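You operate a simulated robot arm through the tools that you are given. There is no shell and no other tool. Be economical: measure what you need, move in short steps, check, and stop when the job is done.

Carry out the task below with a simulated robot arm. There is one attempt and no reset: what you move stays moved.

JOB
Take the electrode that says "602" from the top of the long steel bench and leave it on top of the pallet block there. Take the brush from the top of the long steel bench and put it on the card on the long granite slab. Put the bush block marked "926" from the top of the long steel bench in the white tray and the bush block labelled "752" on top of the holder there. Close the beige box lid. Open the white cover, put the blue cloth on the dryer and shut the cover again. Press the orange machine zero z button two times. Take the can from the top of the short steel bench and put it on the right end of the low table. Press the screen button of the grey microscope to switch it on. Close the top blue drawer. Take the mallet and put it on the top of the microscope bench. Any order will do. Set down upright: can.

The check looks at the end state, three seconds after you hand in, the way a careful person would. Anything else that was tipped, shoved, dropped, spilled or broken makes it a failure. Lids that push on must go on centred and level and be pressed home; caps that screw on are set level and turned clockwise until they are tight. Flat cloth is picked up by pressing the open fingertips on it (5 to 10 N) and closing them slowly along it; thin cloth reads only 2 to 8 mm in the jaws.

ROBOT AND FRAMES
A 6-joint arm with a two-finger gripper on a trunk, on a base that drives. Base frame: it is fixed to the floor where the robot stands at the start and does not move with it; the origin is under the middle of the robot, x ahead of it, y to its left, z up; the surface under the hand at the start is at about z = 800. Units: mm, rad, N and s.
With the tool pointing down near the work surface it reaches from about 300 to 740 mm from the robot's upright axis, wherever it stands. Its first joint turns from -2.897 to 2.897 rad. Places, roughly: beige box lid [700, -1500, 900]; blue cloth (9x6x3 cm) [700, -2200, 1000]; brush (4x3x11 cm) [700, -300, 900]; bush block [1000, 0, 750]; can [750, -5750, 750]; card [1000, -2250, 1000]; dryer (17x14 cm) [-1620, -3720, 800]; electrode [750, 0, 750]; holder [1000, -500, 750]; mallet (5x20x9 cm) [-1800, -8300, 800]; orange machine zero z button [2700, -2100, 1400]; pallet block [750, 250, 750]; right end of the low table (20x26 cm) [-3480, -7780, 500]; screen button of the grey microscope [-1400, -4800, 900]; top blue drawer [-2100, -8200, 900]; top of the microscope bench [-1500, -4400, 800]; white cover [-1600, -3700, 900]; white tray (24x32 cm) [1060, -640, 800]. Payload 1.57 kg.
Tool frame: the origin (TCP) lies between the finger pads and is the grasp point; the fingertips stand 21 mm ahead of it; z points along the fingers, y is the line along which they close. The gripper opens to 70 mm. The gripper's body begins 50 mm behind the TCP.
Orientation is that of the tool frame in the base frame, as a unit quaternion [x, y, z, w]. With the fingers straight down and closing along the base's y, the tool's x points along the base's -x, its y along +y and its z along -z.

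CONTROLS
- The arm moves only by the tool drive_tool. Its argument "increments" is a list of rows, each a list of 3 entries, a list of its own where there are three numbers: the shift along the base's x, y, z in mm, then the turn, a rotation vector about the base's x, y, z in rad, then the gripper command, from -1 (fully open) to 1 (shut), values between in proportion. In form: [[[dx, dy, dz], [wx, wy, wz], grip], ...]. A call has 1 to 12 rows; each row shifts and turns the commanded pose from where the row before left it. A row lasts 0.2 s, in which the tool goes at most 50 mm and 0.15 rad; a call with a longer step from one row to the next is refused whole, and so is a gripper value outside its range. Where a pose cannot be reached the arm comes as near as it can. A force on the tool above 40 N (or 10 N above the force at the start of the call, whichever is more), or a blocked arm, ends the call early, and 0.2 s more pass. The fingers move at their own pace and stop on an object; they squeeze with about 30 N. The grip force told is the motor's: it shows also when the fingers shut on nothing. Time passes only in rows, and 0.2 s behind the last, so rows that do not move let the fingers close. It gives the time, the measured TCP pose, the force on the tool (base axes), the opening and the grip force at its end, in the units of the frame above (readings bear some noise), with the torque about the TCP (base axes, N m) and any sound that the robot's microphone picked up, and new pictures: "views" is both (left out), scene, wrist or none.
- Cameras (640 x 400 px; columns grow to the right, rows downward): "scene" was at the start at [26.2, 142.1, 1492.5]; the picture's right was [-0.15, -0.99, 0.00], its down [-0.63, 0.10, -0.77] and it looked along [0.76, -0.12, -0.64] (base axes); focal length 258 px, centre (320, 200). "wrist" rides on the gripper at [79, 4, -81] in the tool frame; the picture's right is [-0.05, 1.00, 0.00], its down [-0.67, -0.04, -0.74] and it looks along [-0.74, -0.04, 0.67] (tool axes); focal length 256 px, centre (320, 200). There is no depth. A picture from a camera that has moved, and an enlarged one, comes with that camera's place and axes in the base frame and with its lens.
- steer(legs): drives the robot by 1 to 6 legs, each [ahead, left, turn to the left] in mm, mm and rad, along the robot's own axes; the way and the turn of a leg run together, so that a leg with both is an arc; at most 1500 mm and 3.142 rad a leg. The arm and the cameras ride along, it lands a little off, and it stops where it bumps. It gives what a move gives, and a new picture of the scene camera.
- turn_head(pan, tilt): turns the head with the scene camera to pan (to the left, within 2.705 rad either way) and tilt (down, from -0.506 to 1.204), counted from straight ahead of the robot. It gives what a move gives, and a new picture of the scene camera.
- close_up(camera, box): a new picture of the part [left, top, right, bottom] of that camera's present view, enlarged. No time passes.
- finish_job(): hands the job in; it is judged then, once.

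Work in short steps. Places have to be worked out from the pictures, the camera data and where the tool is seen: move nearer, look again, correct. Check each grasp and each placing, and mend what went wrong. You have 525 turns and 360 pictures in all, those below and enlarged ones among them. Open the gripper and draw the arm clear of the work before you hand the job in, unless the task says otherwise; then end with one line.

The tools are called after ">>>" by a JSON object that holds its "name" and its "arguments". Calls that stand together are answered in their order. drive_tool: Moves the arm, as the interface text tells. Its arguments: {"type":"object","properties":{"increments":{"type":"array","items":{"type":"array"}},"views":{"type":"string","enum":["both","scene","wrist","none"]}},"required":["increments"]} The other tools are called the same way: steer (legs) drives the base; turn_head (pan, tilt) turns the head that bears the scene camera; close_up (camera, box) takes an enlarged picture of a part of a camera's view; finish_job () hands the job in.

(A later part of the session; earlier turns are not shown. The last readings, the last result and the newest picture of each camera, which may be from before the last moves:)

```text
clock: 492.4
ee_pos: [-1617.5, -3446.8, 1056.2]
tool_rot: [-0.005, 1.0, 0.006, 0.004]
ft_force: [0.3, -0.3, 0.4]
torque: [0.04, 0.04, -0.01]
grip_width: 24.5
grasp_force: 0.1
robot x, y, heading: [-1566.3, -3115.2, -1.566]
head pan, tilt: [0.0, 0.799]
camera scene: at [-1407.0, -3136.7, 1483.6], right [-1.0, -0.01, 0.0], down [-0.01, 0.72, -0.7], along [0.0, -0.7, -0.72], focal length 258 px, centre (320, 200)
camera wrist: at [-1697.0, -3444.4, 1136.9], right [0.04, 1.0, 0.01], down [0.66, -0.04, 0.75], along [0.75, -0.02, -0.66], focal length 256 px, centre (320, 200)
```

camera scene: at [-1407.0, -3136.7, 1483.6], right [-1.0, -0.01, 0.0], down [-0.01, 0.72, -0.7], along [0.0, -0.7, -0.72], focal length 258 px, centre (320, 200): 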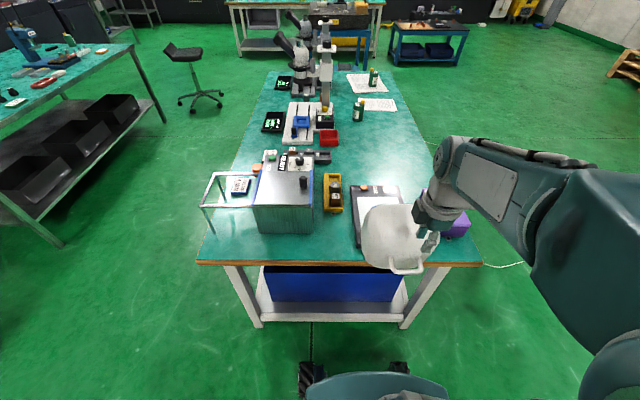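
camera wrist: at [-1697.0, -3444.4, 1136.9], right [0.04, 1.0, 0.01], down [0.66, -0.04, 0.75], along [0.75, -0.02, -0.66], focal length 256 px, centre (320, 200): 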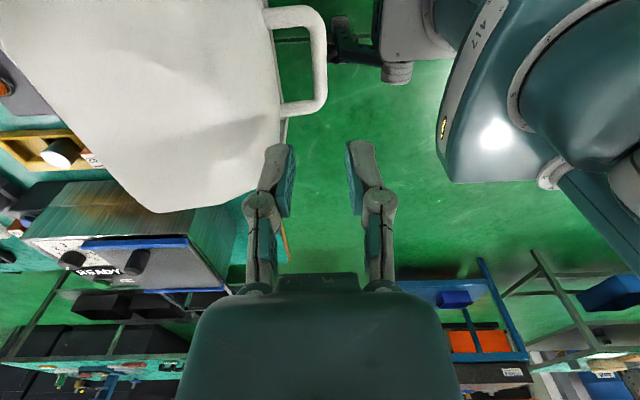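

The cover is still fully open. I regrip deeper, with the bar at the grasp point (z about 922).

>>> {"name": "drive_tool", "arguments": {"increments": [[[0, 1, -35], [0, 0, 0], 0.37], [[0, 0, -35], [0, 0, 0], 0.37], [[0, 0, -30], [0, 0, 0], 0.37], [[0, 0, -18], [0, 0, 0], 0.37], [[0, 0, -10], [0, 0, 0], 0.37], [[0, 0, -5], [0, 0, 0], 0.37], [[0, 0, 0], [0, 0, 0], 1], [[0, 0, 0], [0, 0, 0], 1]], "views": "wrist"}}

```text
clock: 494.2
ee_pos: [-1619.1, -3446.5, 923.4]
tool_rot: [-0.005, 1.0, 0.006, 0.006]
ft_force: [0.0, 1.8, 2.2]
torque: [0.01, -0.13, 0.32]
grip_width: 10.7
grasp_force: 31.9
robot x, y, heading: [-1564.4, -3115.3, -1.559]
head pan, tilt: [0.0, 0.799]
camera wrist: at [-1697.9, -3444.1, 1003.6], right [0.04, 1.0, 0.01], down [0.66, -0.04, 0.75], along [0.75, -0.02, -0.66], focal length 256 px, centre (320, 200)
```

wrist: 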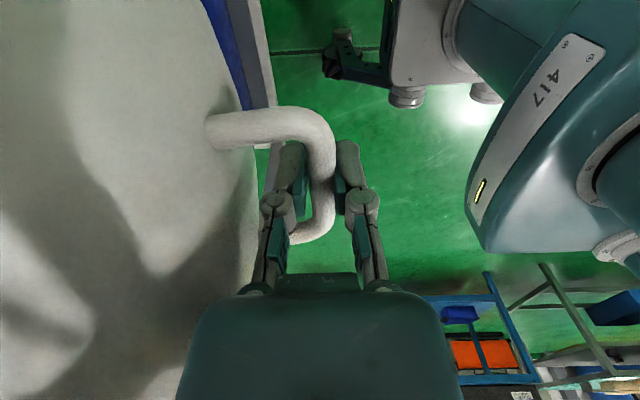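

Good grip with almost no side load. I follow the computed arc in small steps.

>>> {"name": "drive_tool", "arguments": {"increments": [[[0, -5, 7], [0, 0, 0], 1], [[0, -6, 7], [0, 0, 0], 1], [[0, -7.5, 8], [0, 0, 0], 1], [[0, -7.5, 8], [0, 0, 0], 1]], "views": "none"}}

```text
clock: 495.2
ee_pos: [-1618.5, -3472.4, 953.9]
tool_rot: [-0.006, 1.0, 0.006, 0.006]
ft_force: [3.0, 6.3, 4.1]
torque: [0.09, -0.42, 0.26]
grip_width: 10.9
grasp_force: 31.6
robot x, y, heading: [-1561.1, -3117.5, -1.566]
head pan, tilt: [0.0, 0.799]
```

>>> {"name": "drive_tool", "arguments": {"increments": [[[0, -9, 7.5], [0, 0, 0], 1], [[0, -9, 6.5], [0, 0, 0], 1], [[0, -9, 5.5], [0, 0, 0], 1], [[0, -9, 4.5], [0, 0, 0], 1], [[0, -10, 5], [0, 0, 0], 1], [[0, -10, 4.5], [0, 0, 0], 1], [[0, -10, 4], [0, 0, 0], 1]], "views": "none"}}

```text
clock: 496.8
ee_pos: [-1619.1, -3538.9, 990.6]
tool_rot: [-0.005, 1.0, 0.005, 0.005]
ft_force: [-0.3, 9.3, 20.8]
torque: [0.0, 0.01, 0.24]
grip_width: 10.8
grasp_force: 31.9
robot x, y, heading: [-1558.3, -3118.7, -1.567]
head pan, tilt: [0.0, 0.799]
```

>>> {"name": "drive_tool", "arguments": {"increments": [[[0, -10, 7], [0, 0, 0], 1], [[0, -11, 4], [0, 0, 0], 1], [[0, -11, 3], [0, 0, 0], 1], [[0, -11, 2], [0, 0, 0], 1], [[0, -11, 1], [0, 0, 0], 1], [[0, -11, 1], [0, 0, 0], 1]], "views": "none"}}

```text
clock: 498.2
ee_pos: [-1617.7, -3604.5, 1007.6]
tool_rot: [-0.005, 1.0, 0.007, 0.006]
ft_force: [-0.5, 0.5, -21.2]
torque: [-0.03, -0.45, 0.16]
grip_width: 10.9
grasp_force: 32.1
robot x, y, heading: [-1561.5, -3123.3, -1.567]
head pan, tilt: [0.0, 0.799]
```

>>> {"name": "drive_tool", "arguments": {"increments": [[[0, -11, -3], [0, 0, 0], 1], [[0, -11, -1.5], [0, 0, 0], 1], [[0, -11, -2], [0, 0, 0], 1], [[0, -11, -2.5], [0, 0, 0], 1], [[0, -10.5, -3], [0, 0, 0], 1], [[0, -10.5, -3.5], [0, 0, 0], 1]], "views": "none"}}

```text
clock: 499.6
ee_pos: [-1619.3, -3667.8, 994.4]
tool_rot: [-0.006, 1.0, 0.005, 0.005]
ft_force: [2.4, -6.1, 20.9]
torque: [-0.01, 0.0, 0.05]
grip_width: 10.7
grasp_force: 32.3
robot x, y, heading: [-1563.4, -3117.4, -1.569]
head pan, tilt: [0.0, 0.799]
```

>>> {"name": "drive_tool", "arguments": {"increments": [[[0, -10, -1], [0, 0, 0], 1], [[0, -10, -4], [0, 0, 0], 1], [[0, -10, -5], [0, 0, 0], 1], [[0, -9, -5.5], [0, 0, 0], 1], [[0, -9, -6], [0, 0, 0], 1]], "views": "none"}}

```text
clock: 500.8
ee_pos: [-1618.6, -3717.1, 970.5]
tool_rot: [-0.005, 1.0, 0.006, 0.006]
ft_force: [7.1, 0.1, -0.6]
torque: [-0.03, 0.0, -0.12]
grip_width: 11.0
grasp_force: 31.8
robot x, y, heading: [-1563.6, -3119.7, -1.562]
head pan, tilt: [0.0, 0.799]
```

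>>> {"name": "drive_tool", "arguments": {"increments": [[[0, -7, -7], [0, 0, 0], 1], [[0, -7, -8], [0, 0, 0], 1], [[0, -6, -7], [0, 0, 0], 1], [[0, -5, -6], [0, 0, 0], 1]], "views": "scene"}}

>>> {"name": "close_up", "arguments": {"camera": "scene", "box": [330, 150, 450, 270]}}

```text
clock: 501.8
ee_pos: [-1618.7, -3740.2, 940.8]
tool_rot: [-0.005, 1.0, 0.009, 0.005]
ft_force: [3.7, -10.6, 9.6]
torque: [0.04, 0.28, -0.27]
grip_width: 12.1
grasp_force: 32.1
robot x, y, heading: [-1564.1, -3115.2, -1.567]
head pan, tilt: [0.0, 0.799]
camera scene: at [-1406.8, -3138.5, 1483.6], right [-1.0, -0.01, 0.0], down [-0.01, 0.72, -0.7], along [0.0, -0.7, -0.72], focal length 258 px, centre (320, 200)
```

scene: 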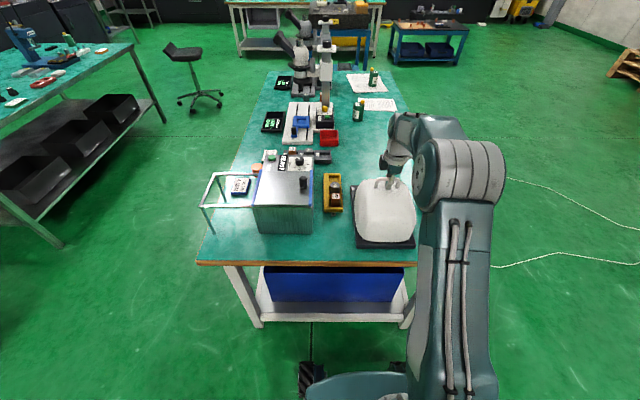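

```text
3.33 times, centred on (390, 210) of scene
camera zoom: at [-1406.8, -3138.5, 1483.6], right [-1.0, -0.01, 0.0], down [-0.01, 0.72, -0.7], along [0.0, -0.7, -0.72], focal length 859 px, centre (87, 167)
```

zoom: 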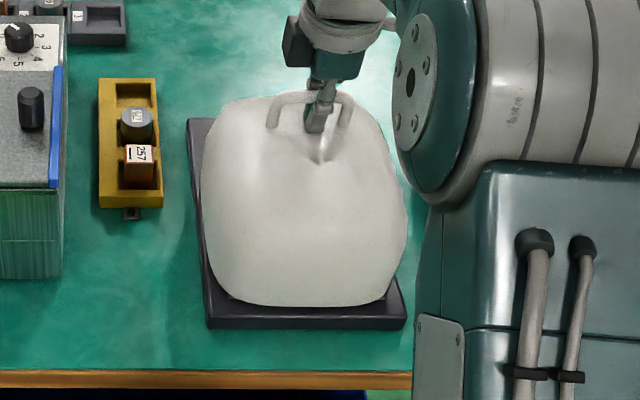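

Almost closed. I press the last bit down.

>>> {"name": "drive_tool", "arguments": {"increments": [[[0, -3, -4], [0, 0, 0], 1], [[0, -1, -3], [0, 0, 0], 1], [[0, 0, -3], [0, 0, 0], 1]], "views": "none"}}

```text
clock: 502.6
ee_pos: [-1619.6, -3746.1, 935.3]
tool_rot: [-0.005, 1.0, 0.002, 0.005]
ft_force: [-1.1, -21.2, 33.4]
torque: [1.13, -0.21, -0.22]
grip_width: 11.7
grasp_force: 31.9
robot x, y, heading: [-1563.1, -3116.3, -1.564]
head pan, tilt: [0.0, 0.799]
```

It rests firmly closed. I release and rise, and check.

>>> {"name": "drive_tool", "arguments": {"increments": [[[0, 2, 2], [0, 0, 0], 0.3], [[0, 0, 0], [0, 0, 0], 0.0], [[0, 0, 10], [0, 0, 0], 0.0], [[0, 0, 30], [0, 0, 0], 0.0], [[0, 0, 45], [0, 0, 0], 0.0], [[0, 40, 20], [0, 0, 0], 0.0], [[0, 45, 0], [0, 0, 0], 0.0], [[0, 45, 0], [0, 0, 0], 0.0]], "views": "scene"}}

>>> {"name": "close_up", "arguments": {"camera": "scene", "box": [330, 150, 450, 270]}}

```text
clock: 504.4
ee_pos: [-1618.3, -3616.2, 1039.6]
tool_rot: [-0.005, 1.0, 0.007, 0.006]
ft_force: [0.7, -0.3, 0.2]
torque: [-0.01, 0.02, 0.01]
grip_width: 35.0
grasp_force: 0.2
robot x, y, heading: [-1558.0, -3115.5, -1.562]
head pan, tilt: [0.0, 0.799]
camera scene: at [-1407.4, -3137.6, 1483.6], right [-1.0, -0.01, 0.0], down [-0.01, 0.72, -0.7], along [0.0, -0.7, -0.72], focal length 258 px, centre (320, 200)
```

scene: 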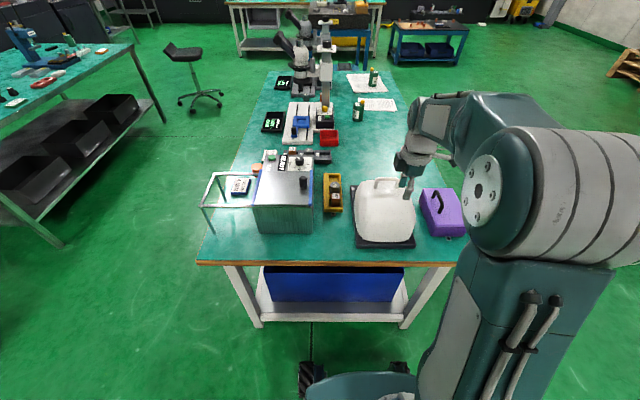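

```text
3.33 times, centred on (390, 210) of scene
camera zoom: at [-1407.4, -3137.6, 1483.6], right [-1.0, -0.01, 0.0], down [-0.01, 0.72, -0.7], along [0.0, -0.7, -0.72], focal length 859 px, centre (87, 167)
```

zoom: 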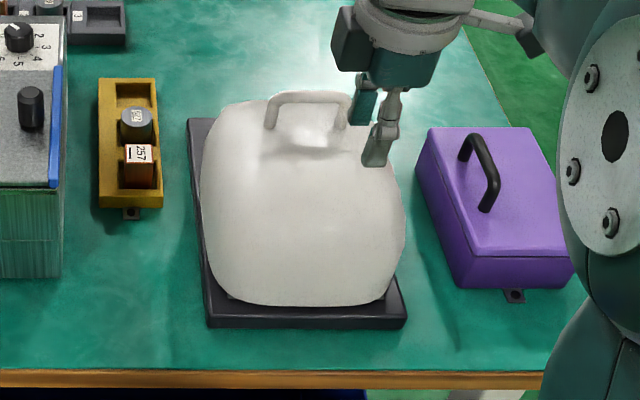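

The cover is shut as at the start. Next the grey microscope's screen button (about (-1405, -4815)). I drive along the bench's east side.

>>> {"name": "drive_tool", "arguments": {"increments": [[[0, 40, 20], [0, 0, 0], 0.0], [[0, 45, 20], [0, 0, 0], 1], [[0, 45, 20], [0, 0, 0], 1], [[0, 45, 0], [0, 0, 0], 1]], "views": "none"}}

>>> {"name": "steer", "arguments": {"legs": [[0, 980, 0], [1500, 0, 0], [190, 0, 0], [0, 0, -1.571]]}}

>>> {"name": "turn_head", "arguments": {"pan": 0.0, "tilt": 0.65}}

```text
clock: 505.4
ee_pos: [-1618.3, -3437.4, 1100.4]
tool_rot: [-0.006, 1.0, 0.008, 0.005]
ft_force: [0.1, -0.4, -0.4]
torque: [0.01, 0.01, -0.02]
grip_width: 0.0
grasp_force: 28.7
robot x, y, heading: [-1561.5, -3118.8, -1.565]
head pan, tilt: [0.0, 0.799]
```

```text
clock: 522.5
ee_pos: [-859.6, -4746.9, 1101.5]
tool_rot: [0.691, 0.722, 0.002, 0.008]
ft_force: [0.3, 0.6, -0.1]
torque: [0.01, 0.02, 0.01]
grip_width: 0.1
grasp_force: 29.0
robot x, y, heading: [-537.8, -4792.4, -3.103]
head pan, tilt: [0.0, 0.799]
camera scene: at [-552.2, -4946.8, 1483.6], right [-0.04, 1.0, 0.0], down [0.72, 0.03, -0.7], along [-0.7, -0.03, -0.72], focal length 258 px, centre (320, 200)
```

scene: 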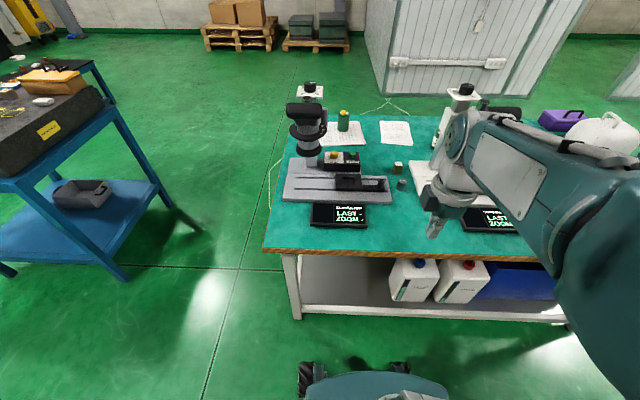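

```text
clock: 523.2
ee_pos: [-860.5, -4747.0, 1101.1]
tool_rot: [0.691, 0.722, 0.0, 0.008]
ft_force: [-1.1, -0.2, -0.1]
torque: [-0.02, 0.02, 0.0]
grip_width: 0.0
grasp_force: 28.5
robot x, y, heading: [-537.6, -4794.4, -3.106]
head pan, tilt: [0.0, 0.649]
camera scene: at [-558.3, -4946.9, 1496.1], right [-0.04, 1.0, 0.0], down [0.6, 0.03, -0.8], along [-0.8, -0.03, -0.61], focal length 258 px, centre (320, 200)
```

scene: 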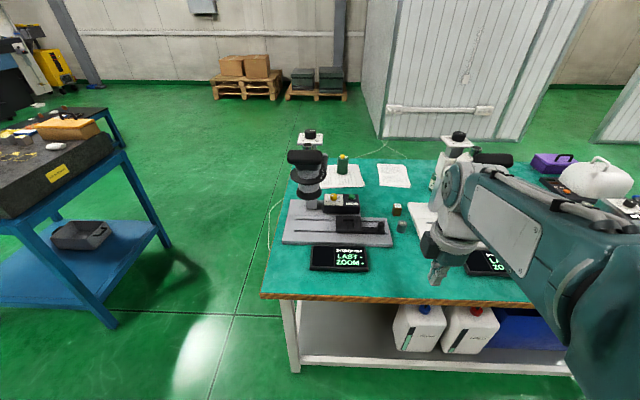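

>>> {"name": "close_up", "arguments": {"camera": "scene", "box": [270, 120, 410, 280]}}

>>> {"name": "close_up", "arguments": {"camera": "scene", "box": [310, 180, 370, 220]}}

```text
2.50 times, centred on (340, 200) of scene
camera zoom: at [-558.3, -4946.9, 1496.1], right [-0.04, 1.0, 0.0], down [0.6, 0.03, -0.8], along [-0.8, -0.03, -0.61], focal length 644 px, centre (270, 200)
```

zoom: 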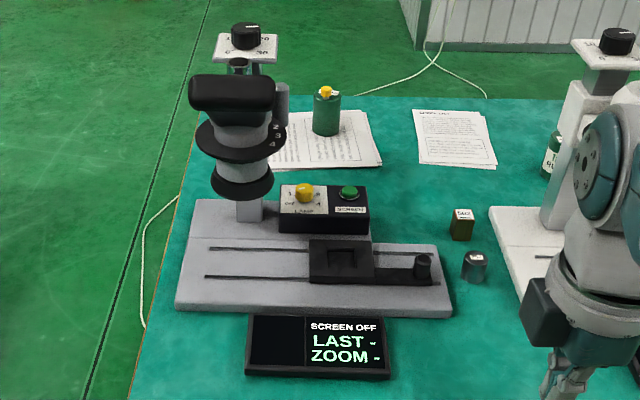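

```text
10.00 times, centred on (340, 200) of scene
camera zoom: at [-558.3, -4946.9, 1496.1], right [-0.04, 1.0, 0.0], down [0.6, 0.03, -0.8], along [-0.8, -0.03, -0.61], focal length 2578 px, centre (120, 200)
```

zoom: 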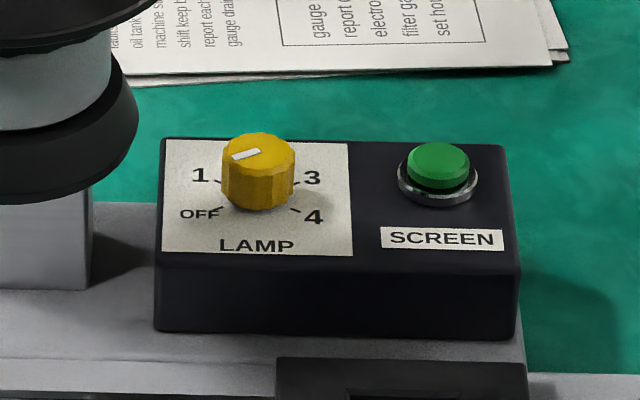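

The green button is SCREEN. I move 165 mm nearer and bring the hand toward it, high.

>>> {"name": "steer", "arguments": {"legs": [[165, 0, -0.03]]}}

>>> {"name": "drive_tool", "arguments": {"increments": [[[-40, -12, 0], [0, 0, 0], 1], [[-45, -14, 0], [0, 0, 0], 1], [[-45, -14, 0], [0, 0, 0], 1], [[-45, -14, 0], [0, 0, 0], 1], [[-45, -10, 0], [0, 0, 0], 1], [[0, 0, 0], [0, 0, 0], 1]], "views": "both"}}

```text
clock: 524.7
ee_pos: [-1027.2, -4742.4, 1100.1]
tool_rot: [0.702, 0.712, 0.0, 0.009]
ft_force: [0.4, 0.5, -0.6]
torque: [-0.02, 0.0, -0.01]
grip_width: 0.1
grasp_force: 28.4
robot x, y, heading: [-703.4, -4792.8, -3.127]
head pan, tilt: [0.0, 0.649]
camera scene: at [-729.4, -4950.7, 1496.2], right [-0.01, 1.0, 0.0], down [0.6, 0.01, -0.8], along [-0.8, -0.01, -0.6], focal length 258 px, centre (320, 200)
```

scene: 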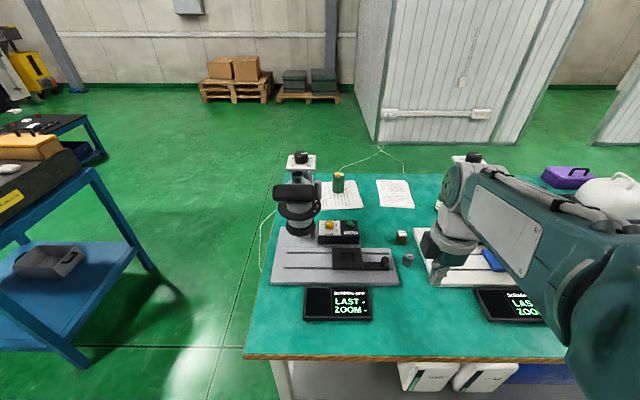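

```text
clock: 526.1
ee_pos: [-1247.8, -4804.7, 1101.6]
tool_rot: [0.701, 0.713, 0.001, 0.008]
ft_force: [0.6, 0.1, 0.9]
torque: [0.02, 0.0, 0.0]
grip_width: 0.2
grasp_force: 28.1
robot x, y, heading: [-703.2, -4797.2, -3.132]
head pan, tilt: [0.0, 0.649]
camera scene: at [-730.8, -4951.0, 1496.1], right [-0.01, 1.0, 0.0], down [0.61, 0.01, -0.8], along [-0.8, -0.01, -0.61], focal length 258 px, centre (320, 200)
camera wrist: at [-1244.0, -4724.7, 1181.5], right [1.0, -0.04, 0.01], down [-0.03, -0.66, 0.75], along [-0.02, -0.75, -0.66], focal length 256 px, centre (320, 200)
```

scene: 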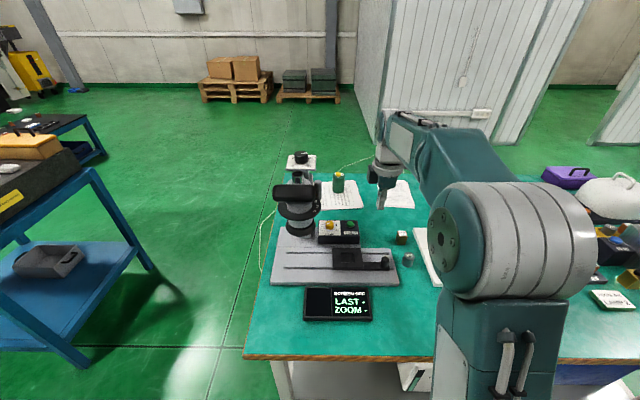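
wrist: 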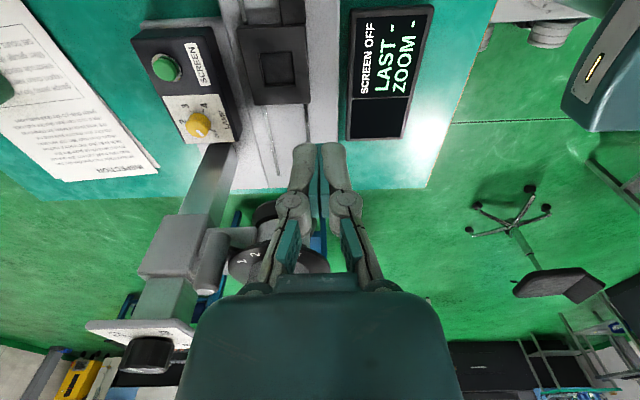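

The green button is near (-1432, -4846). I move above it at height, then look again.

>>> {"name": "drive_tool", "arguments": {"increments": [[[-40, 0, 0], [0, 0, 0], 1], [[-45, -5, 0], [0, 0, 0], 1], [[-45, -10, 0], [0, 0, 0], 1], [[-45, -10, 0], [0, 0, 0], 1], [[-9, -10, -20], [0, 0, 0], 1], [[0, 0, -40], [0, 0, 0], 1], [[0, 0, -30], [0, 0, 0], 1], [[0, 0, 0], [0, 0, 0], 1]], "views": "both"}}

>>> {"name": "close_up", "arguments": {"camera": "scene", "box": [280, 160, 400, 260]}}

```text
clock: 527.9
ee_pos: [-1418.7, -4839.3, 1007.0]
tool_rot: [0.701, 0.713, 0.001, 0.008]
ft_force: [-0.8, -0.6, 0.3]
torque: [0.02, 0.02, -0.06]
grip_width: 0.2
grasp_force: 28.5
out of reach, approached as far as the arm can: row 4, 6, 7
robot x, y, heading: [-706.7, -4796.3, -3.131]
head pan, tilt: [0.0, 0.649]
camera scene: at [-731.7, -4951.2, 1496.1], right [-0.01, 1.0, 0.0], down [0.61, 0.01, -0.8], along [-0.8, -0.01, -0.61], focal length 258 px, centre (320, 200)
camera wrist: at [-1415.6, -4758.9, 1087.2], right [1.0, -0.04, 0.01], down [-0.04, -0.66, 0.75], along [-0.02, -0.75, -0.66], focal length 256 px, centre (320, 200)
```

scene: 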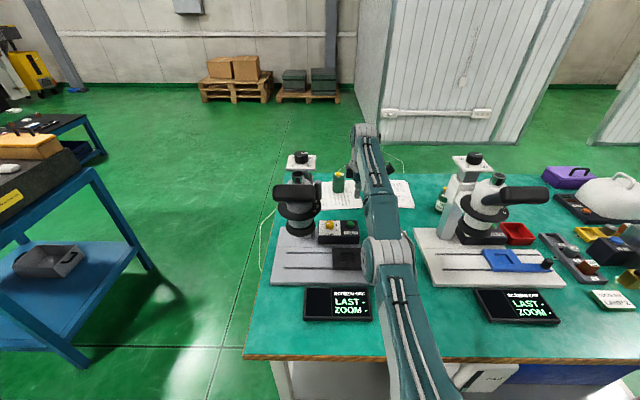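
wrist: 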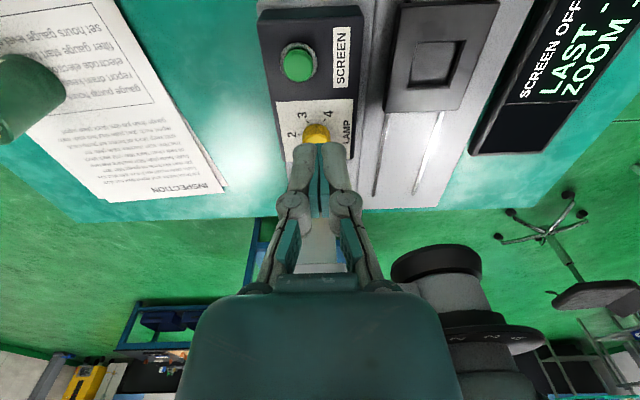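

```text
4.00 times, centred on (340, 210) of scene
camera zoom: at [-731.7, -4951.2, 1496.1], right [-0.01, 1.0, 0.0], down [0.61, 0.01, -0.8], along [-0.8, -0.01, -0.61], focal length 1031 px, centre (240, 160)
```

zoom: 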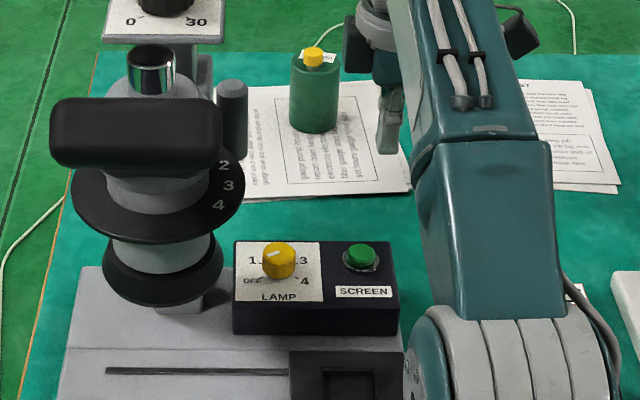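

Button at (-1433, -4846, 856). I lower toward it.

>>> {"name": "drive_tool", "arguments": {"increments": [[[0, 0, -30], [0, 0, 0], 1], [[-5, -2, -30], [0, 0, 0], 1], [[-5, -3, -30], [0, 0, 0], 1], [[-4, -2, -20], [0, 0, 0], 1], [[0, 0, 0], [0, 0, 0], 1]], "views": "wrist"}}

>>> {"name": "close_up", "arguments": {"camera": "scene", "box": [280, 160, 400, 260]}}

```text
clock: 529.1
ee_pos: [-1438.4, -4844.4, 898.1]
tool_rot: [0.702, 0.713, 0.0, 0.008]
ft_force: [-0.3, -0.3, 0.0]
torque: [-0.05, 0.0, 0.01]
grip_width: 0.0
grasp_force: 28.5
out of reach, approached as far as the arm can: row 1
robot x, y, heading: [-706.5, -4798.7, -3.129]
head pan, tilt: [0.0, 0.649]
camera wrist: at [-1436.1, -4765.8, 978.6], right [1.0, -0.04, 0.01], down [-0.03, -0.66, 0.75], along [-0.02, -0.75, -0.66], focal length 256 px, centre (320, 200)
```

wrist: 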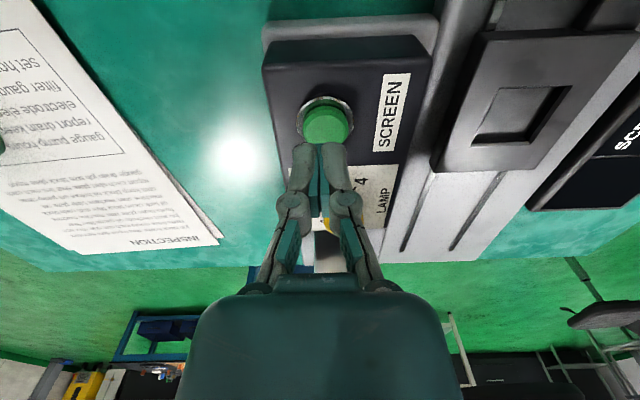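

```text
4.00 times, centred on (340, 210) of scene
camera zoom: at [-731.8, -4951.2, 1496.1], right [-0.01, 1.0, 0.0], down [0.61, 0.01, -0.8], along [-0.8, -0.01, -0.61], focal length 1031 px, centre (240, 160)
```

zoom: 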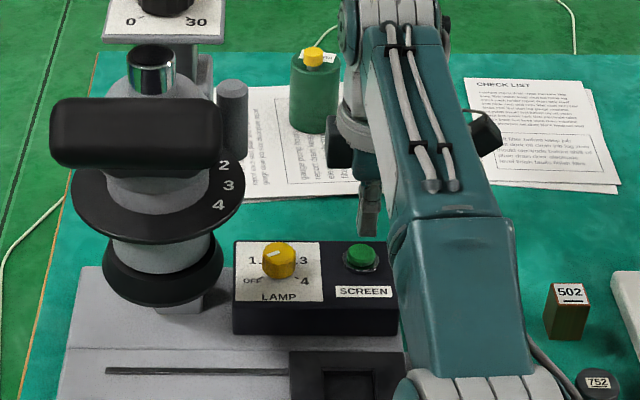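

Right above it. I press down in small steps.

>>> {"name": "drive_tool", "arguments": {"increments": [[[3, 2, -10], [0, 0, 0], 1], [[0, 0, -5], [0, 0, 0], 1], [[0, 0, -3], [0, 0, 0], 1], [[0, 0, -2], [0, 0, 0], 1], [[0, 0, -2], [0, 0, 0], 1]], "views": "none"}}

```text
clock: 530.3
ee_pos: [-1441.3, -4845.8, 877.8]
tool_rot: [0.701, 0.713, 0.002, 0.009]
ft_force: [0.1, -1.0, -0.2]
torque: [0.02, -0.05, 0.0]
grip_width: 0.1
grasp_force: 28.6
out of reach, approached as far as the arm can: row 1
robot x, y, heading: [-704.9, -4793.1, -3.134]
head pan, tilt: [0.0, 0.649]
```

>>> {"name": "drive_tool", "arguments": {"increments": [[[7, 4, 0], [0, 0, 0], 1], [[0, 0, -2], [0, 0, 0], 1], [[0, 0, -2], [0, 0, 0], 1], [[0, 0, -2], [0, 0, 0], 1], [[0, 0, -2], [0, 0, 0], 1]], "views": "none"}}

```text
clock: 531.5
ee_pos: [-1441.6, -4841.7, 871.0]
tool_rot: [0.701, 0.713, 0.002, 0.008]
ft_force: [0.1, 0.2, 3.5]
torque: [-0.01, -0.01, -0.04]
grip_width: 6.2
grasp_force: 28.3
out of reach, approached as far as the arm can: row 1
robot x, y, heading: [-704.1, -4796.5, -3.127]
head pan, tilt: [0.0, 0.649]
heard: click
```

Click. I lift and check the screen.

>>> {"name": "drive_tool", "arguments": {"increments": [[[0, 0, 10], [0, 0, 0], 1], [[0, 0, 40], [0, 0, 0], 1], [[20, 5, 45], [0, 0, 0], 1], [[40, 10, 20], [0, 0, 0], 1], [[45, 10, 10], [0, 0, 0], 1]], "views": "none"}}

>>> {"name": "close_up", "arguments": {"camera": "scene", "box": [260, 160, 420, 340]}}

```text
clock: 532.7
ee_pos: [-1425.5, -4833.7, 978.6]
tool_rot: [0.701, 0.713, 0.001, 0.009]
ft_force: [1.5, 0.0, -0.6]
torque: [0.0, -0.03, 0.02]
grip_width: 0.0
grasp_force: 29.1
out of reach, approached as far as the arm can: row 2, 3, 4, 5
robot x, y, heading: [-698.8, -4791.0, -3.127]
head pan, tilt: [0.0, 0.649]
```

```text
2.22 times, centred on (340, 250) of scene
camera zoom: at [-731.6, -4951.1, 1496.1], right [-0.01, 1.0, 0.0], down [0.61, 0.01, -0.8], along [-0.8, -0.01, -0.61], focal length 573 px, centre (276, 89)
```

zoom: 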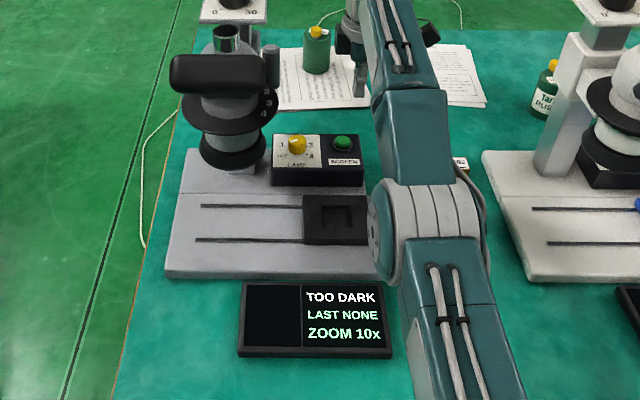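

The screen is on. I retract the arm properly, then look for the can on the short bench behind me.

>>> {"name": "drive_tool", "arguments": {"increments": [[[45, 10, 15], [0, 0, 0], -1], [[45, 10, 15], [0, 0, 0], -1], [[45, 5, 15], [0, 0, 0], -1], [[45, 5, 15], [0, 0, 0], -1], [[45, 0, 15], [0, 0, 0], -1], [[45, 0, 15], [0, 0, 0], -1], [[45, 0, 0], [0, 0, 0], -1]], "views": "none"}}

>>> {"name": "steer", "arguments": {"legs": [[-280, 0, 0], [0, 0, 1.571], [750, 0, 0], [0, 0, 1.571]]}}

>>> {"name": "turn_head", "arguments": {"pan": 0.0, "tilt": 0.6}}

```text
clock: 534.3
ee_pos: [-1415.0, -4829.9, 1021.2]
tool_rot: [0.701, 0.713, 0.001, 0.008]
ft_force: [0.4, -0.1, 0.2]
torque: [-0.02, 0.01, 0.0]
grip_width: 70.2
grasp_force: 0.0
out of reach, approached as far as the arm can: row 1, 2, 3, 4, 5, 6, 7
robot x, y, heading: [-706.1, -4797.1, -3.133]
head pan, tilt: [0.0, 0.649]
```

```text
clock: 547.4
ee_pos: [283.1, -5524.5, 1021.5]
tool_rot: [-0.702, 0.712, 0.009, -0.001]
ft_force: [0.5, 0.0, 0.4]
torque: [0.03, 0.01, -0.03]
grip_width: 70.1
grasp_force: 0.1
robot x, y, heading: [-430.3, -5535.4, -0.02]
head pan, tilt: [0.0, 0.649]
camera scene: at [-396.1, -5381.6, 1496.1], right [-0.02, -1.0, 0.0], down [-0.61, 0.01, -0.8], along [0.8, -0.01, -0.61], focal length 258 px, centre (320, 200)
```

scene: 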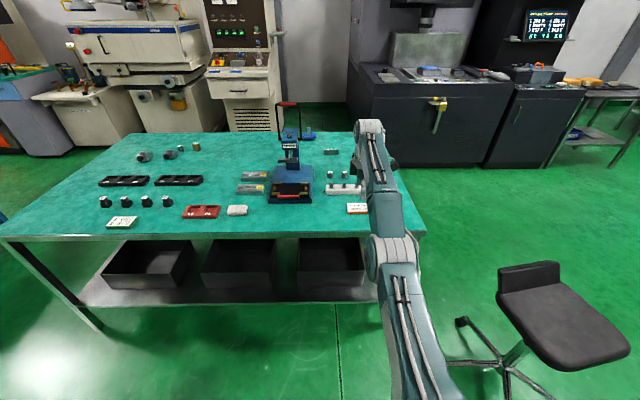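

```text
clock: 548.0
ee_pos: [283.3, -5525.4, 1021.9]
tool_rot: [-0.702, 0.712, 0.008, 0.0]
ft_force: [0.2, 0.8, 0.4]
torque: [-0.01, 0.01, -0.01]
grip_width: 70.0
grasp_force: 0.0
robot x, y, heading: [-427.2, -5535.7, -0.018]
head pan, tilt: [0.0, 0.6]
camera scene: at [-394.5, -5381.6, 1500.4], right [-0.02, -1.0, 0.0], down [-0.57, 0.01, -0.82], along [0.82, -0.01, -0.57], focal length 258 px, centre (320, 200)
```

scene: 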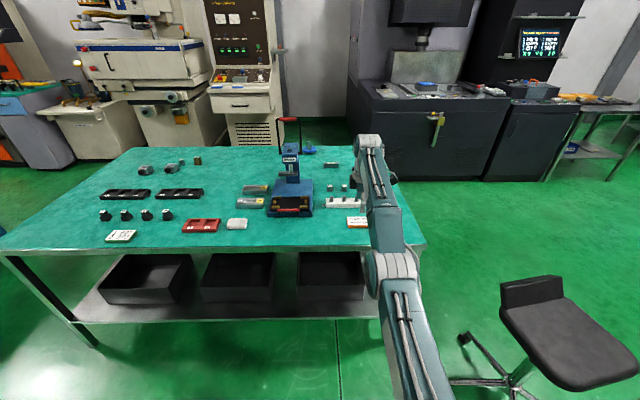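

The arm is still stretched out. I command it back toward the robot and see whether it follows.

>>> {"name": "drive_tool", "arguments": {"increments": [[[-20, 0, 0], [0, 0, 0], -1], [[-30, 0, 0], [0, 0, 0], -1], [[-40, 0, 0], [0, 0, 0], -1]], "views": "none"}}

```text
clock: 548.9
ee_pos: [281.7, -5525.2, 1021.6]
tool_rot: [-0.702, 0.712, 0.008, -0.001]
ft_force: [-0.3, 0.4, 0.7]
torque: [-0.02, 0.0, -0.03]
grip_width: 70.1
grasp_force: 0.1
out of reach, approached as far as the arm can: row 1, 2, 3
robot x, y, heading: [-426.6, -5541.9, -0.014]
head pan, tilt: [0.0, 0.6]
```

Still stuck; perhaps a singular stretch. I try lowering/raising and un-rotating the tool yaw a bit.

>>> {"name": "drive_tool", "arguments": {"increments": [[[0, 0, -30], [0, 0, -0.14], -1], [[0, 0, -30], [0, 0, -0.14], -1], [[0, 0, -30], [0, 0, -0.14], -1], [[-20, 0, 0], [0, 0, -0.14], -1], [[-30, 0, 0], [0, 0, -0.14], -1], [[-30, 0, 0], [0, 0, -0.14], -1]], "views": "none"}}

```text
clock: 550.2
ee_pos: [299.4, -5524.9, 959.4]
tool_rot: [-0.372, 0.928, 0.008, 0.002]
ft_force: [0.8, 0.4, 0.6]
torque: [0.01, -0.06, 0.0]
grip_width: 69.9
grasp_force: 0.1
out of reach, approached as far as the arm can: row 1, 2, 3, 4, 5, 6
robot x, y, heading: [-428.2, -5538.6, -0.023]
head pan, tilt: [0.0, 0.6]
```

I test the opposite direction, in case the accumulated command lies too close to the robot.

>>> {"name": "drive_tool", "arguments": {"increments": [[[45, 0, 0], [0, 0, 0], -1], [[45, 0, 0], [0, 0, 0], -1], [[45, 0, 0], [0, 0, 0], -1], [[45, 0, 0], [0, 0, 0], -1], [[45, 0, 0], [0, 0, 0], -1], [[45, 0, 0], [0, 0, 0], -1]], "views": "none"}}

```text
clock: 551.6
ee_pos: [305.8, -5525.8, 941.3]
tool_rot: [-0.351, 0.936, 0.008, 0.003]
ft_force: [-0.5, 0.3, 0.4]
torque: [-0.01, 0.0, -0.04]
grip_width: 69.9
grasp_force: 0.0
out of reach, approached as far as the arm can: row 1, 2, 3, 4, 5, 6
robot x, y, heading: [-425.6, -5535.3, -0.018]
head pan, tilt: [0.0, 0.6]
```

>>> {"name": "drive_tool", "arguments": {"increments": [[[-45, 0, 0], [0, -0.14, 0], -1], [[-45, 0, 0], [0, -0.14, 0], -1], [[-45, 0, 0], [0, -0.14, 0], -1], [[-45, 0, 0], [0, -0.14, 0], -1], [[-45, 0, 0], [0, 0, 0], -1], [[-45, 0, 0], [0, 0, 0], -1]], "views": "scene"}}

```text
clock: 553.2
ee_pos: [255.8, -5523.7, 1061.3]
tool_rot: [-0.341, 0.906, -0.08, 0.238]
ft_force: [0.2, -0.8, 0.4]
torque: [0.03, -0.02, 0.0]
grip_width: 70.1
grasp_force: 0.1
out of reach, approached as far as the arm can: row 1, 2, 3, 4
robot x, y, heading: [-430.0, -5535.5, -0.015]
head pan, tilt: [0.0, 0.6]
stopped in row 6: the arm was blocked; the commanded pose is now the measured one
camera scene: at [-396.0, -5381.6, 1500.4], right [-0.02, -1.0, 0.0], down [-0.57, 0.01, -0.82], along [0.82, -0.01, -0.57], focal length 258 px, centre (320, 200)
```

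scene: 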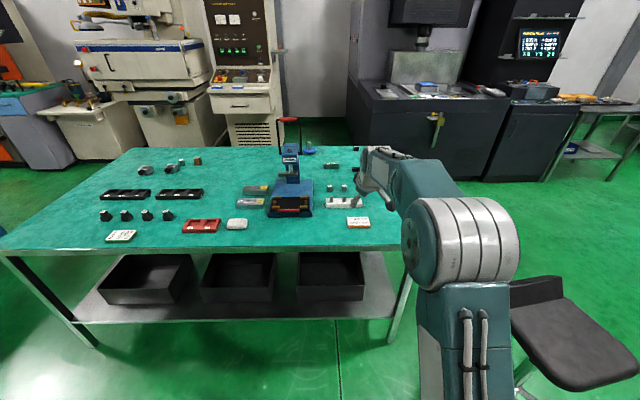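

The arm is free again and the command reset. I retract and straighten the tool.

>>> {"name": "drive_tool", "arguments": {"increments": [[[-40, 0, 0], [0, 0.1, 0], -1], [[-45, 0, 0], [0, 0.1, 0], -1], [[-45, 0, 0], [0, 0.1, 0], -1], [[-45, 0, 0], [0, 0.1, 0], -1], [[-45, 0, 0], [0, 0.11, 0], -1], [[-40, 0, 0], [0, 0, 0], -1]], "views": "none"}}

```text
clock: 554.6
ee_pos: [-4.9, -5523.3, 1060.3]
tool_rot: [-0.351, 0.936, 0.011, -0.001]
ft_force: [0.4, -0.1, 0.5]
torque: [0.01, -0.04, 0.0]
grip_width: 70.1
grasp_force: 0.1
robot x, y, heading: [-432.7, -5535.5, -0.017]
head pan, tilt: [0.0, 0.6]
```

>>> {"name": "close_up", "arguments": {"camera": "scene", "box": [200, 130, 380, 250]}}

>>> {"name": "close_up", "arguments": {"camera": "scene", "box": [80, 140, 260, 250]}}

```text
3.33 times, centred on (290, 190) of scene
camera zoom: at [-396.7, -5381.8, 1500.4], right [-0.02, -1.0, 0.0], down [-0.57, 0.01, -0.82], along [0.82, -0.01, -0.57], focal length 859 px, centre (420, 233)
```

zoom: 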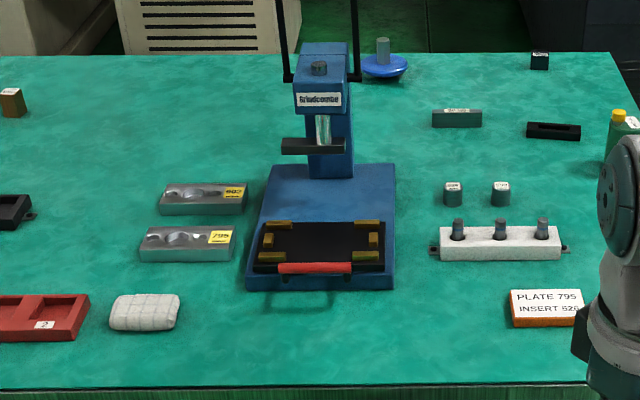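

```text
3.56 times, centred on (170, 195) of scene
camera zoom: at [-396.7, -5381.8, 1500.4], right [-0.02, -1.0, 0.0], down [-0.57, 0.01, -0.82], along [0.82, -0.01, -0.57], focal length 917 px, centre (853, 218)
```

zoom: 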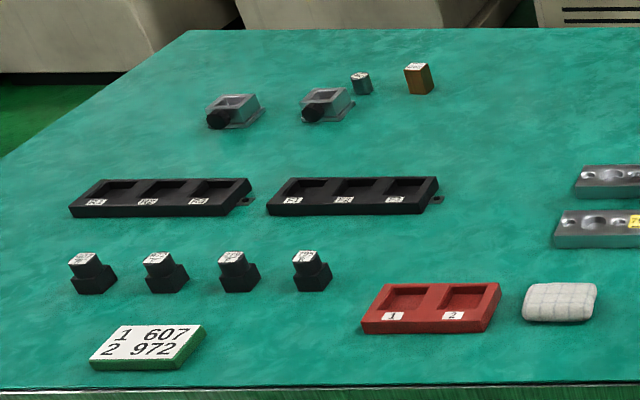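

The can is the green one with the yellow top at about (773, -5710). The bench's south end is near y -5800 with a stool to the southwest, so I go around by the north and east to the bench's south end.

>>> {"name": "steer", "arguments": {"legs": [[0, 1500, 0.015], [0, 500, 0], [1500, 0, 0], [600, 0, 0], [0, -1500, 0], [0, -1150, 0]]}}

>>> {"name": "turn_head", "arguments": {"pan": 2.5, "tilt": 0.7}}

```text
clock: 587.2
ee_pos: [2141.1, -6087.3, 1059.8]
tool_rot: [-0.358, 0.934, 0.009, 0.001]
ft_force: [-0.4, 0.0, -0.2]
torque: [-0.03, -0.02, 0.02]
grip_width: 70.0
grasp_force: 0.2
robot x, y, heading: [1719.0, -6106.1, -0.002]
head pan, tilt: [0.0, 0.6]
camera scene: at [1747.2, -5949.8, 1500.3], right [0.0, -1.0, 0.0], down [-0.57, 0.0, -0.82], along [0.82, 0.0, -0.57], focal length 258 px, centre (320, 200)
```

scene: 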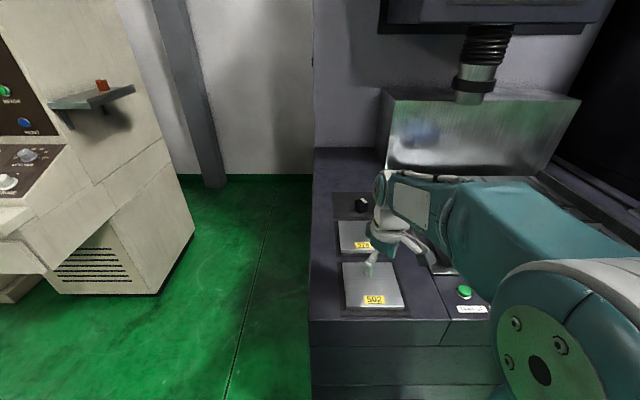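

```text
clock: 589.5
ee_pos: [2141.7, -6088.3, 1060.4]
tool_rot: [-0.358, 0.933, 0.011, 0.0]
ft_force: [-0.3, -0.4, -0.4]
torque: [-0.02, 0.04, 0.0]
grip_width: 69.7
grasp_force: 0.1
robot x, y, heading: [1714.6, -6106.3, -0.002]
head pan, tilt: [2.499, 0.7]
camera scene: at [1590.9, -5899.9, 1491.9], right [0.6, 0.8, 0.0], down [0.51, -0.39, -0.77], along [-0.61, 0.46, -0.64], focal length 258 px, centre (320, 200)
```

scene: 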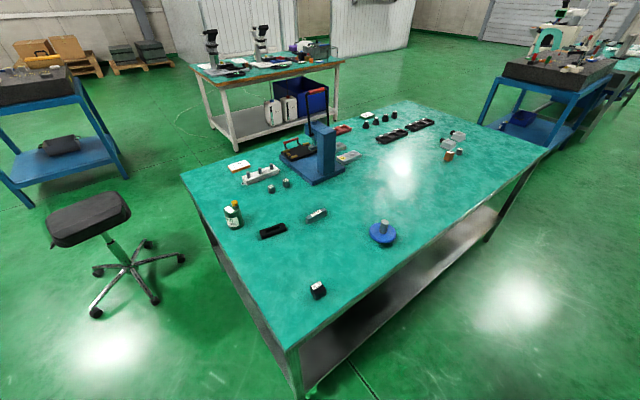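

I turn north and move west to stand at the bench's south end before the can.

>>> {"name": "steer", "arguments": {"legs": [[0, 0, 1.571], [-45, 0, 0], [0, 880, 0]]}}

>>> {"name": "turn_head", "arguments": {"pan": 0.0, "tilt": 0.9}}

```text
clock: 598.4
ee_pos: [832.9, -5706.5, 1060.4]
tool_rot: [0.907, -0.42, -0.008, 0.006]
ft_force: [-0.6, 0.1, 0.0]
torque: [-0.01, 0.01, 0.0]
grip_width: 69.9
grasp_force: 0.1
robot x, y, heading: [838.0, -6129.1, 1.541]
head pan, tilt: [2.499, 0.7]
camera scene: at [631.7, -6251.2, 1492.2], right [-0.78, 0.62, 0.0], down [0.4, 0.5, -0.77], along [-0.48, -0.6, -0.64], focal length 258 px, centre (320, 200)
```

scene: 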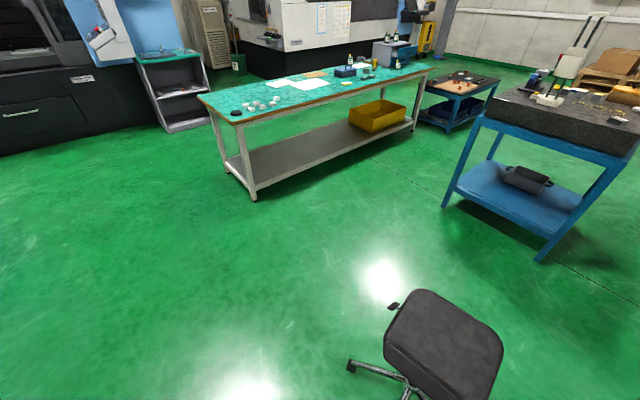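

```text
clock: 600.7
ee_pos: [830.4, -5706.3, 1059.4]
tool_rot: [0.907, -0.421, -0.006, 0.006]
ft_force: [-0.7, 0.6, -0.2]
torque: [-0.01, -0.01, 0.04]
grip_width: 70.2
grasp_force: 0.1
robot x, y, heading: [841.5, -6131.5, 1.538]
head pan, tilt: [0.0, 0.901]
camera scene: at [684.8, -6109.2, 1475.6], right [1.0, -0.03, 0.0], down [-0.02, -0.78, -0.62], along [0.02, 0.62, -0.78], focal length 258 px, centre (320, 200)
```

scene: 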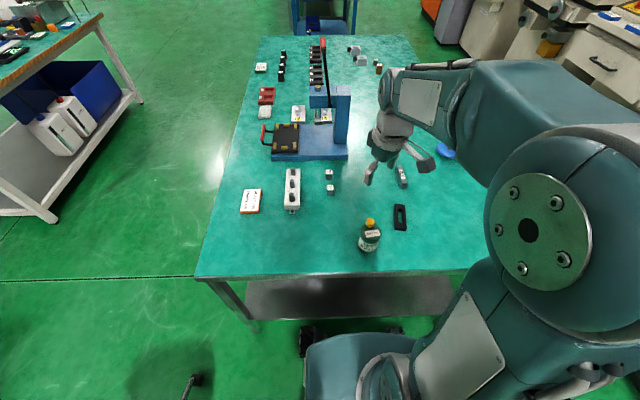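

The can is right ahead at about (838, -5741). I look closer and reposition the hand south of it.

>>> {"name": "close_up", "arguments": {"camera": "scene", "box": [330, 190, 430, 270]}}

>>> {"name": "drive_tool", "arguments": {"increments": [[[0, -20, 0], [0, 0, 0.14], -1], [[0, -20, 0], [0, 0, 0.14], -1], [[0, -20, -20], [0, 0, 0.14], -1], [[0, -10, -30], [0, 0, 0.14], -1], [[0, 0, -30], [0, 0, 0.12], -1], [[0, 0, 0], [0, 0, 0], -1]], "views": "wrist"}}

```text
5.00 times, centred on (380, 230) of scene
camera zoom: at [684.8, -6109.2, 1475.6], right [1.0, -0.03, 0.0], down [-0.02, -0.78, -0.62], along [0.02, 0.62, -0.78], focal length 1289 px, centre (20, 50)
```

zoom: 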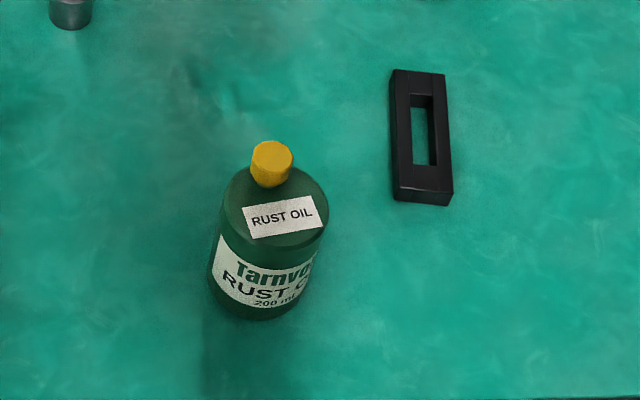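

```text
clock: 602.1
ee_pos: [831.2, -5775.2, 979.1]
tool_rot: [0.996, -0.092, -0.004, 0.01]
ft_force: [-0.5, 0.1, -1.1]
torque: [0.01, -0.02, 0.01]
grip_width: 69.8
grasp_force: 0.2
robot x, y, heading: [838.3, -6133.2, 1.548]
head pan, tilt: [0.0, 0.901]
camera wrist: at [909.7, -5793.1, 1059.1], right [-0.24, -0.97, 0.02], down [-0.64, 0.17, 0.75], along [-0.73, 0.16, -0.66], focal length 256 px, centre (320, 200)
```

wrist: 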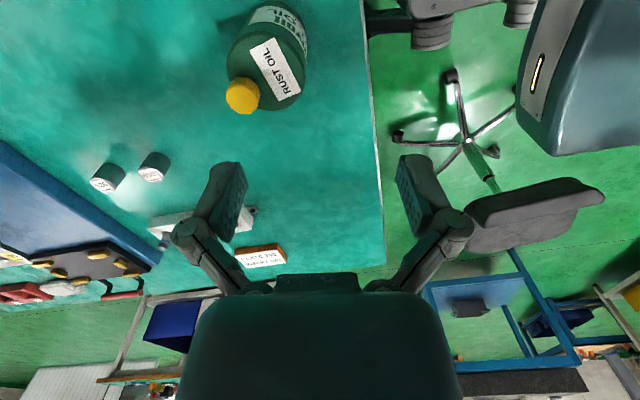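

The can body is about 62 mm wide, centred near (840, -5750). I go above it and check centring.

>>> {"name": "drive_tool", "arguments": {"increments": [[[5, 12, 0], [0, 0, 0.1], -1], [[4, 13, -10], [0, 0, 0.08], -1], [[0, 0, -10], [0, 0, 0], -1], [[0, 0, 0], [0, 0, 0], -1]], "views": "wrist"}}

>>> {"name": "close_up", "arguments": {"camera": "scene", "box": [330, 180, 430, 270]}}

```text
clock: 603.1
ee_pos: [839.3, -5749.3, 958.2]
tool_rot: [1.0, -0.003, -0.004, 0.01]
ft_force: [0.4, -1.2, 0.3]
torque: [-0.03, -0.01, 0.04]
grip_width: 70.0
grasp_force: 0.1
robot x, y, heading: [838.3, -6131.9, 1.54]
head pan, tilt: [0.0, 0.901]
camera wrist: at [920.9, -5753.0, 1039.9], right [-0.06, -1.0, 0.02], down [-0.66, 0.05, 0.75], along [-0.75, 0.03, -0.66], focal length 256 px, centre (320, 200)
```

wrist: 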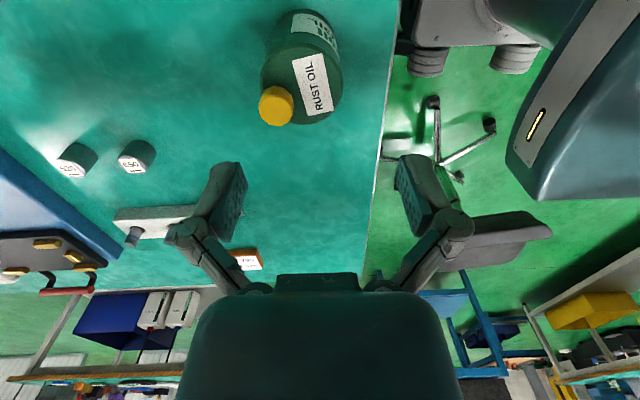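

```text
4.44 times, centred on (380, 225) of scene
camera zoom: at [685.0, -6109.2, 1475.7], right [1.0, -0.03, 0.0], down [-0.02, -0.78, -0.62], along [0.02, 0.62, -0.78], focal length 1146 px, centre (53, 89)
```

zoom: 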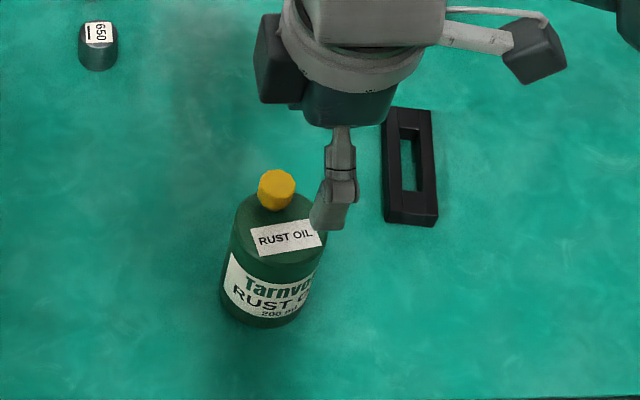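

>>> {"name": "drive_tool", "arguments": {"increments": [[[2, 4, -15], [0, 0, 0], -1], [[0, 0, -15], [0, 0, 0], -1], [[0, 0, 0], [0, 0, 0], -1]], "views": "wrist"}}

```text
clock: 603.9
ee_pos: [841.9, -5745.9, 928.9]
tool_rot: [1.0, -0.004, -0.004, 0.01]
ft_force: [0.4, -0.2, 0.2]
torque: [0.04, -0.04, -0.01]
grip_width: 69.8
grasp_force: 0.2
robot x, y, heading: [843.2, -6130.7, 1.542]
head pan, tilt: [0.0, 0.901]
camera wrist: at [923.3, -5749.9, 1009.7], right [-0.06, -1.0, 0.02], down [-0.66, 0.05, 0.75], along [-0.75, 0.03, -0.66], focal length 256 px, centre (320, 200)
```

wrist: 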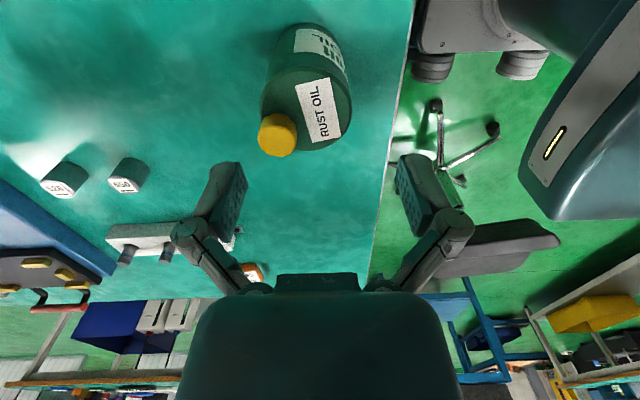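

Consistent solution: body centre (838, -5739), shoulder z about 852, cap top about 878. I descend to z 838 around it and close.

>>> {"name": "drive_tool", "arguments": {"increments": [[[-4, 7, -15], [0, 0, 0], -1], [[0, 0, -20], [0, 0, 0], -1], [[0, 0, -20], [0, 0, 0], -1], [[0, 0, -18], [0, 0, 0], -1], [[0, 0, -18], [0, 0, 0], -1], [[0, 0, 0], [0, 0, 0], -1]], "views": "wrist"}}

```text
clock: 605.3
ee_pos: [839.0, -5735.1, 842.2]
tool_rot: [1.0, -0.003, -0.004, 0.002]
ft_force: [0.6, 2.1, 5.5]
torque: [0.04, 0.05, 0.0]
grip_width: 70.4
grasp_force: 0.0
robot x, y, heading: [836.7, -6132.3, 1.542]
head pan, tilt: [0.0, 0.901]
stopped in row 6: the force on the tool passed its limit at 42 N (the readings are from after the stop); the commanded pose is now the measured one
camera wrist: at [919.0, -5739.4, 922.6], right [-0.06, -1.0, 0.01], down [-0.66, 0.04, 0.75], along [-0.75, 0.04, -0.66], focal length 256 px, centre (320, 200)
```

wrist: 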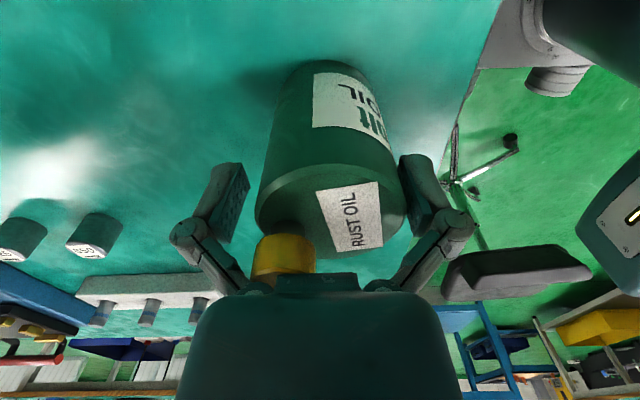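

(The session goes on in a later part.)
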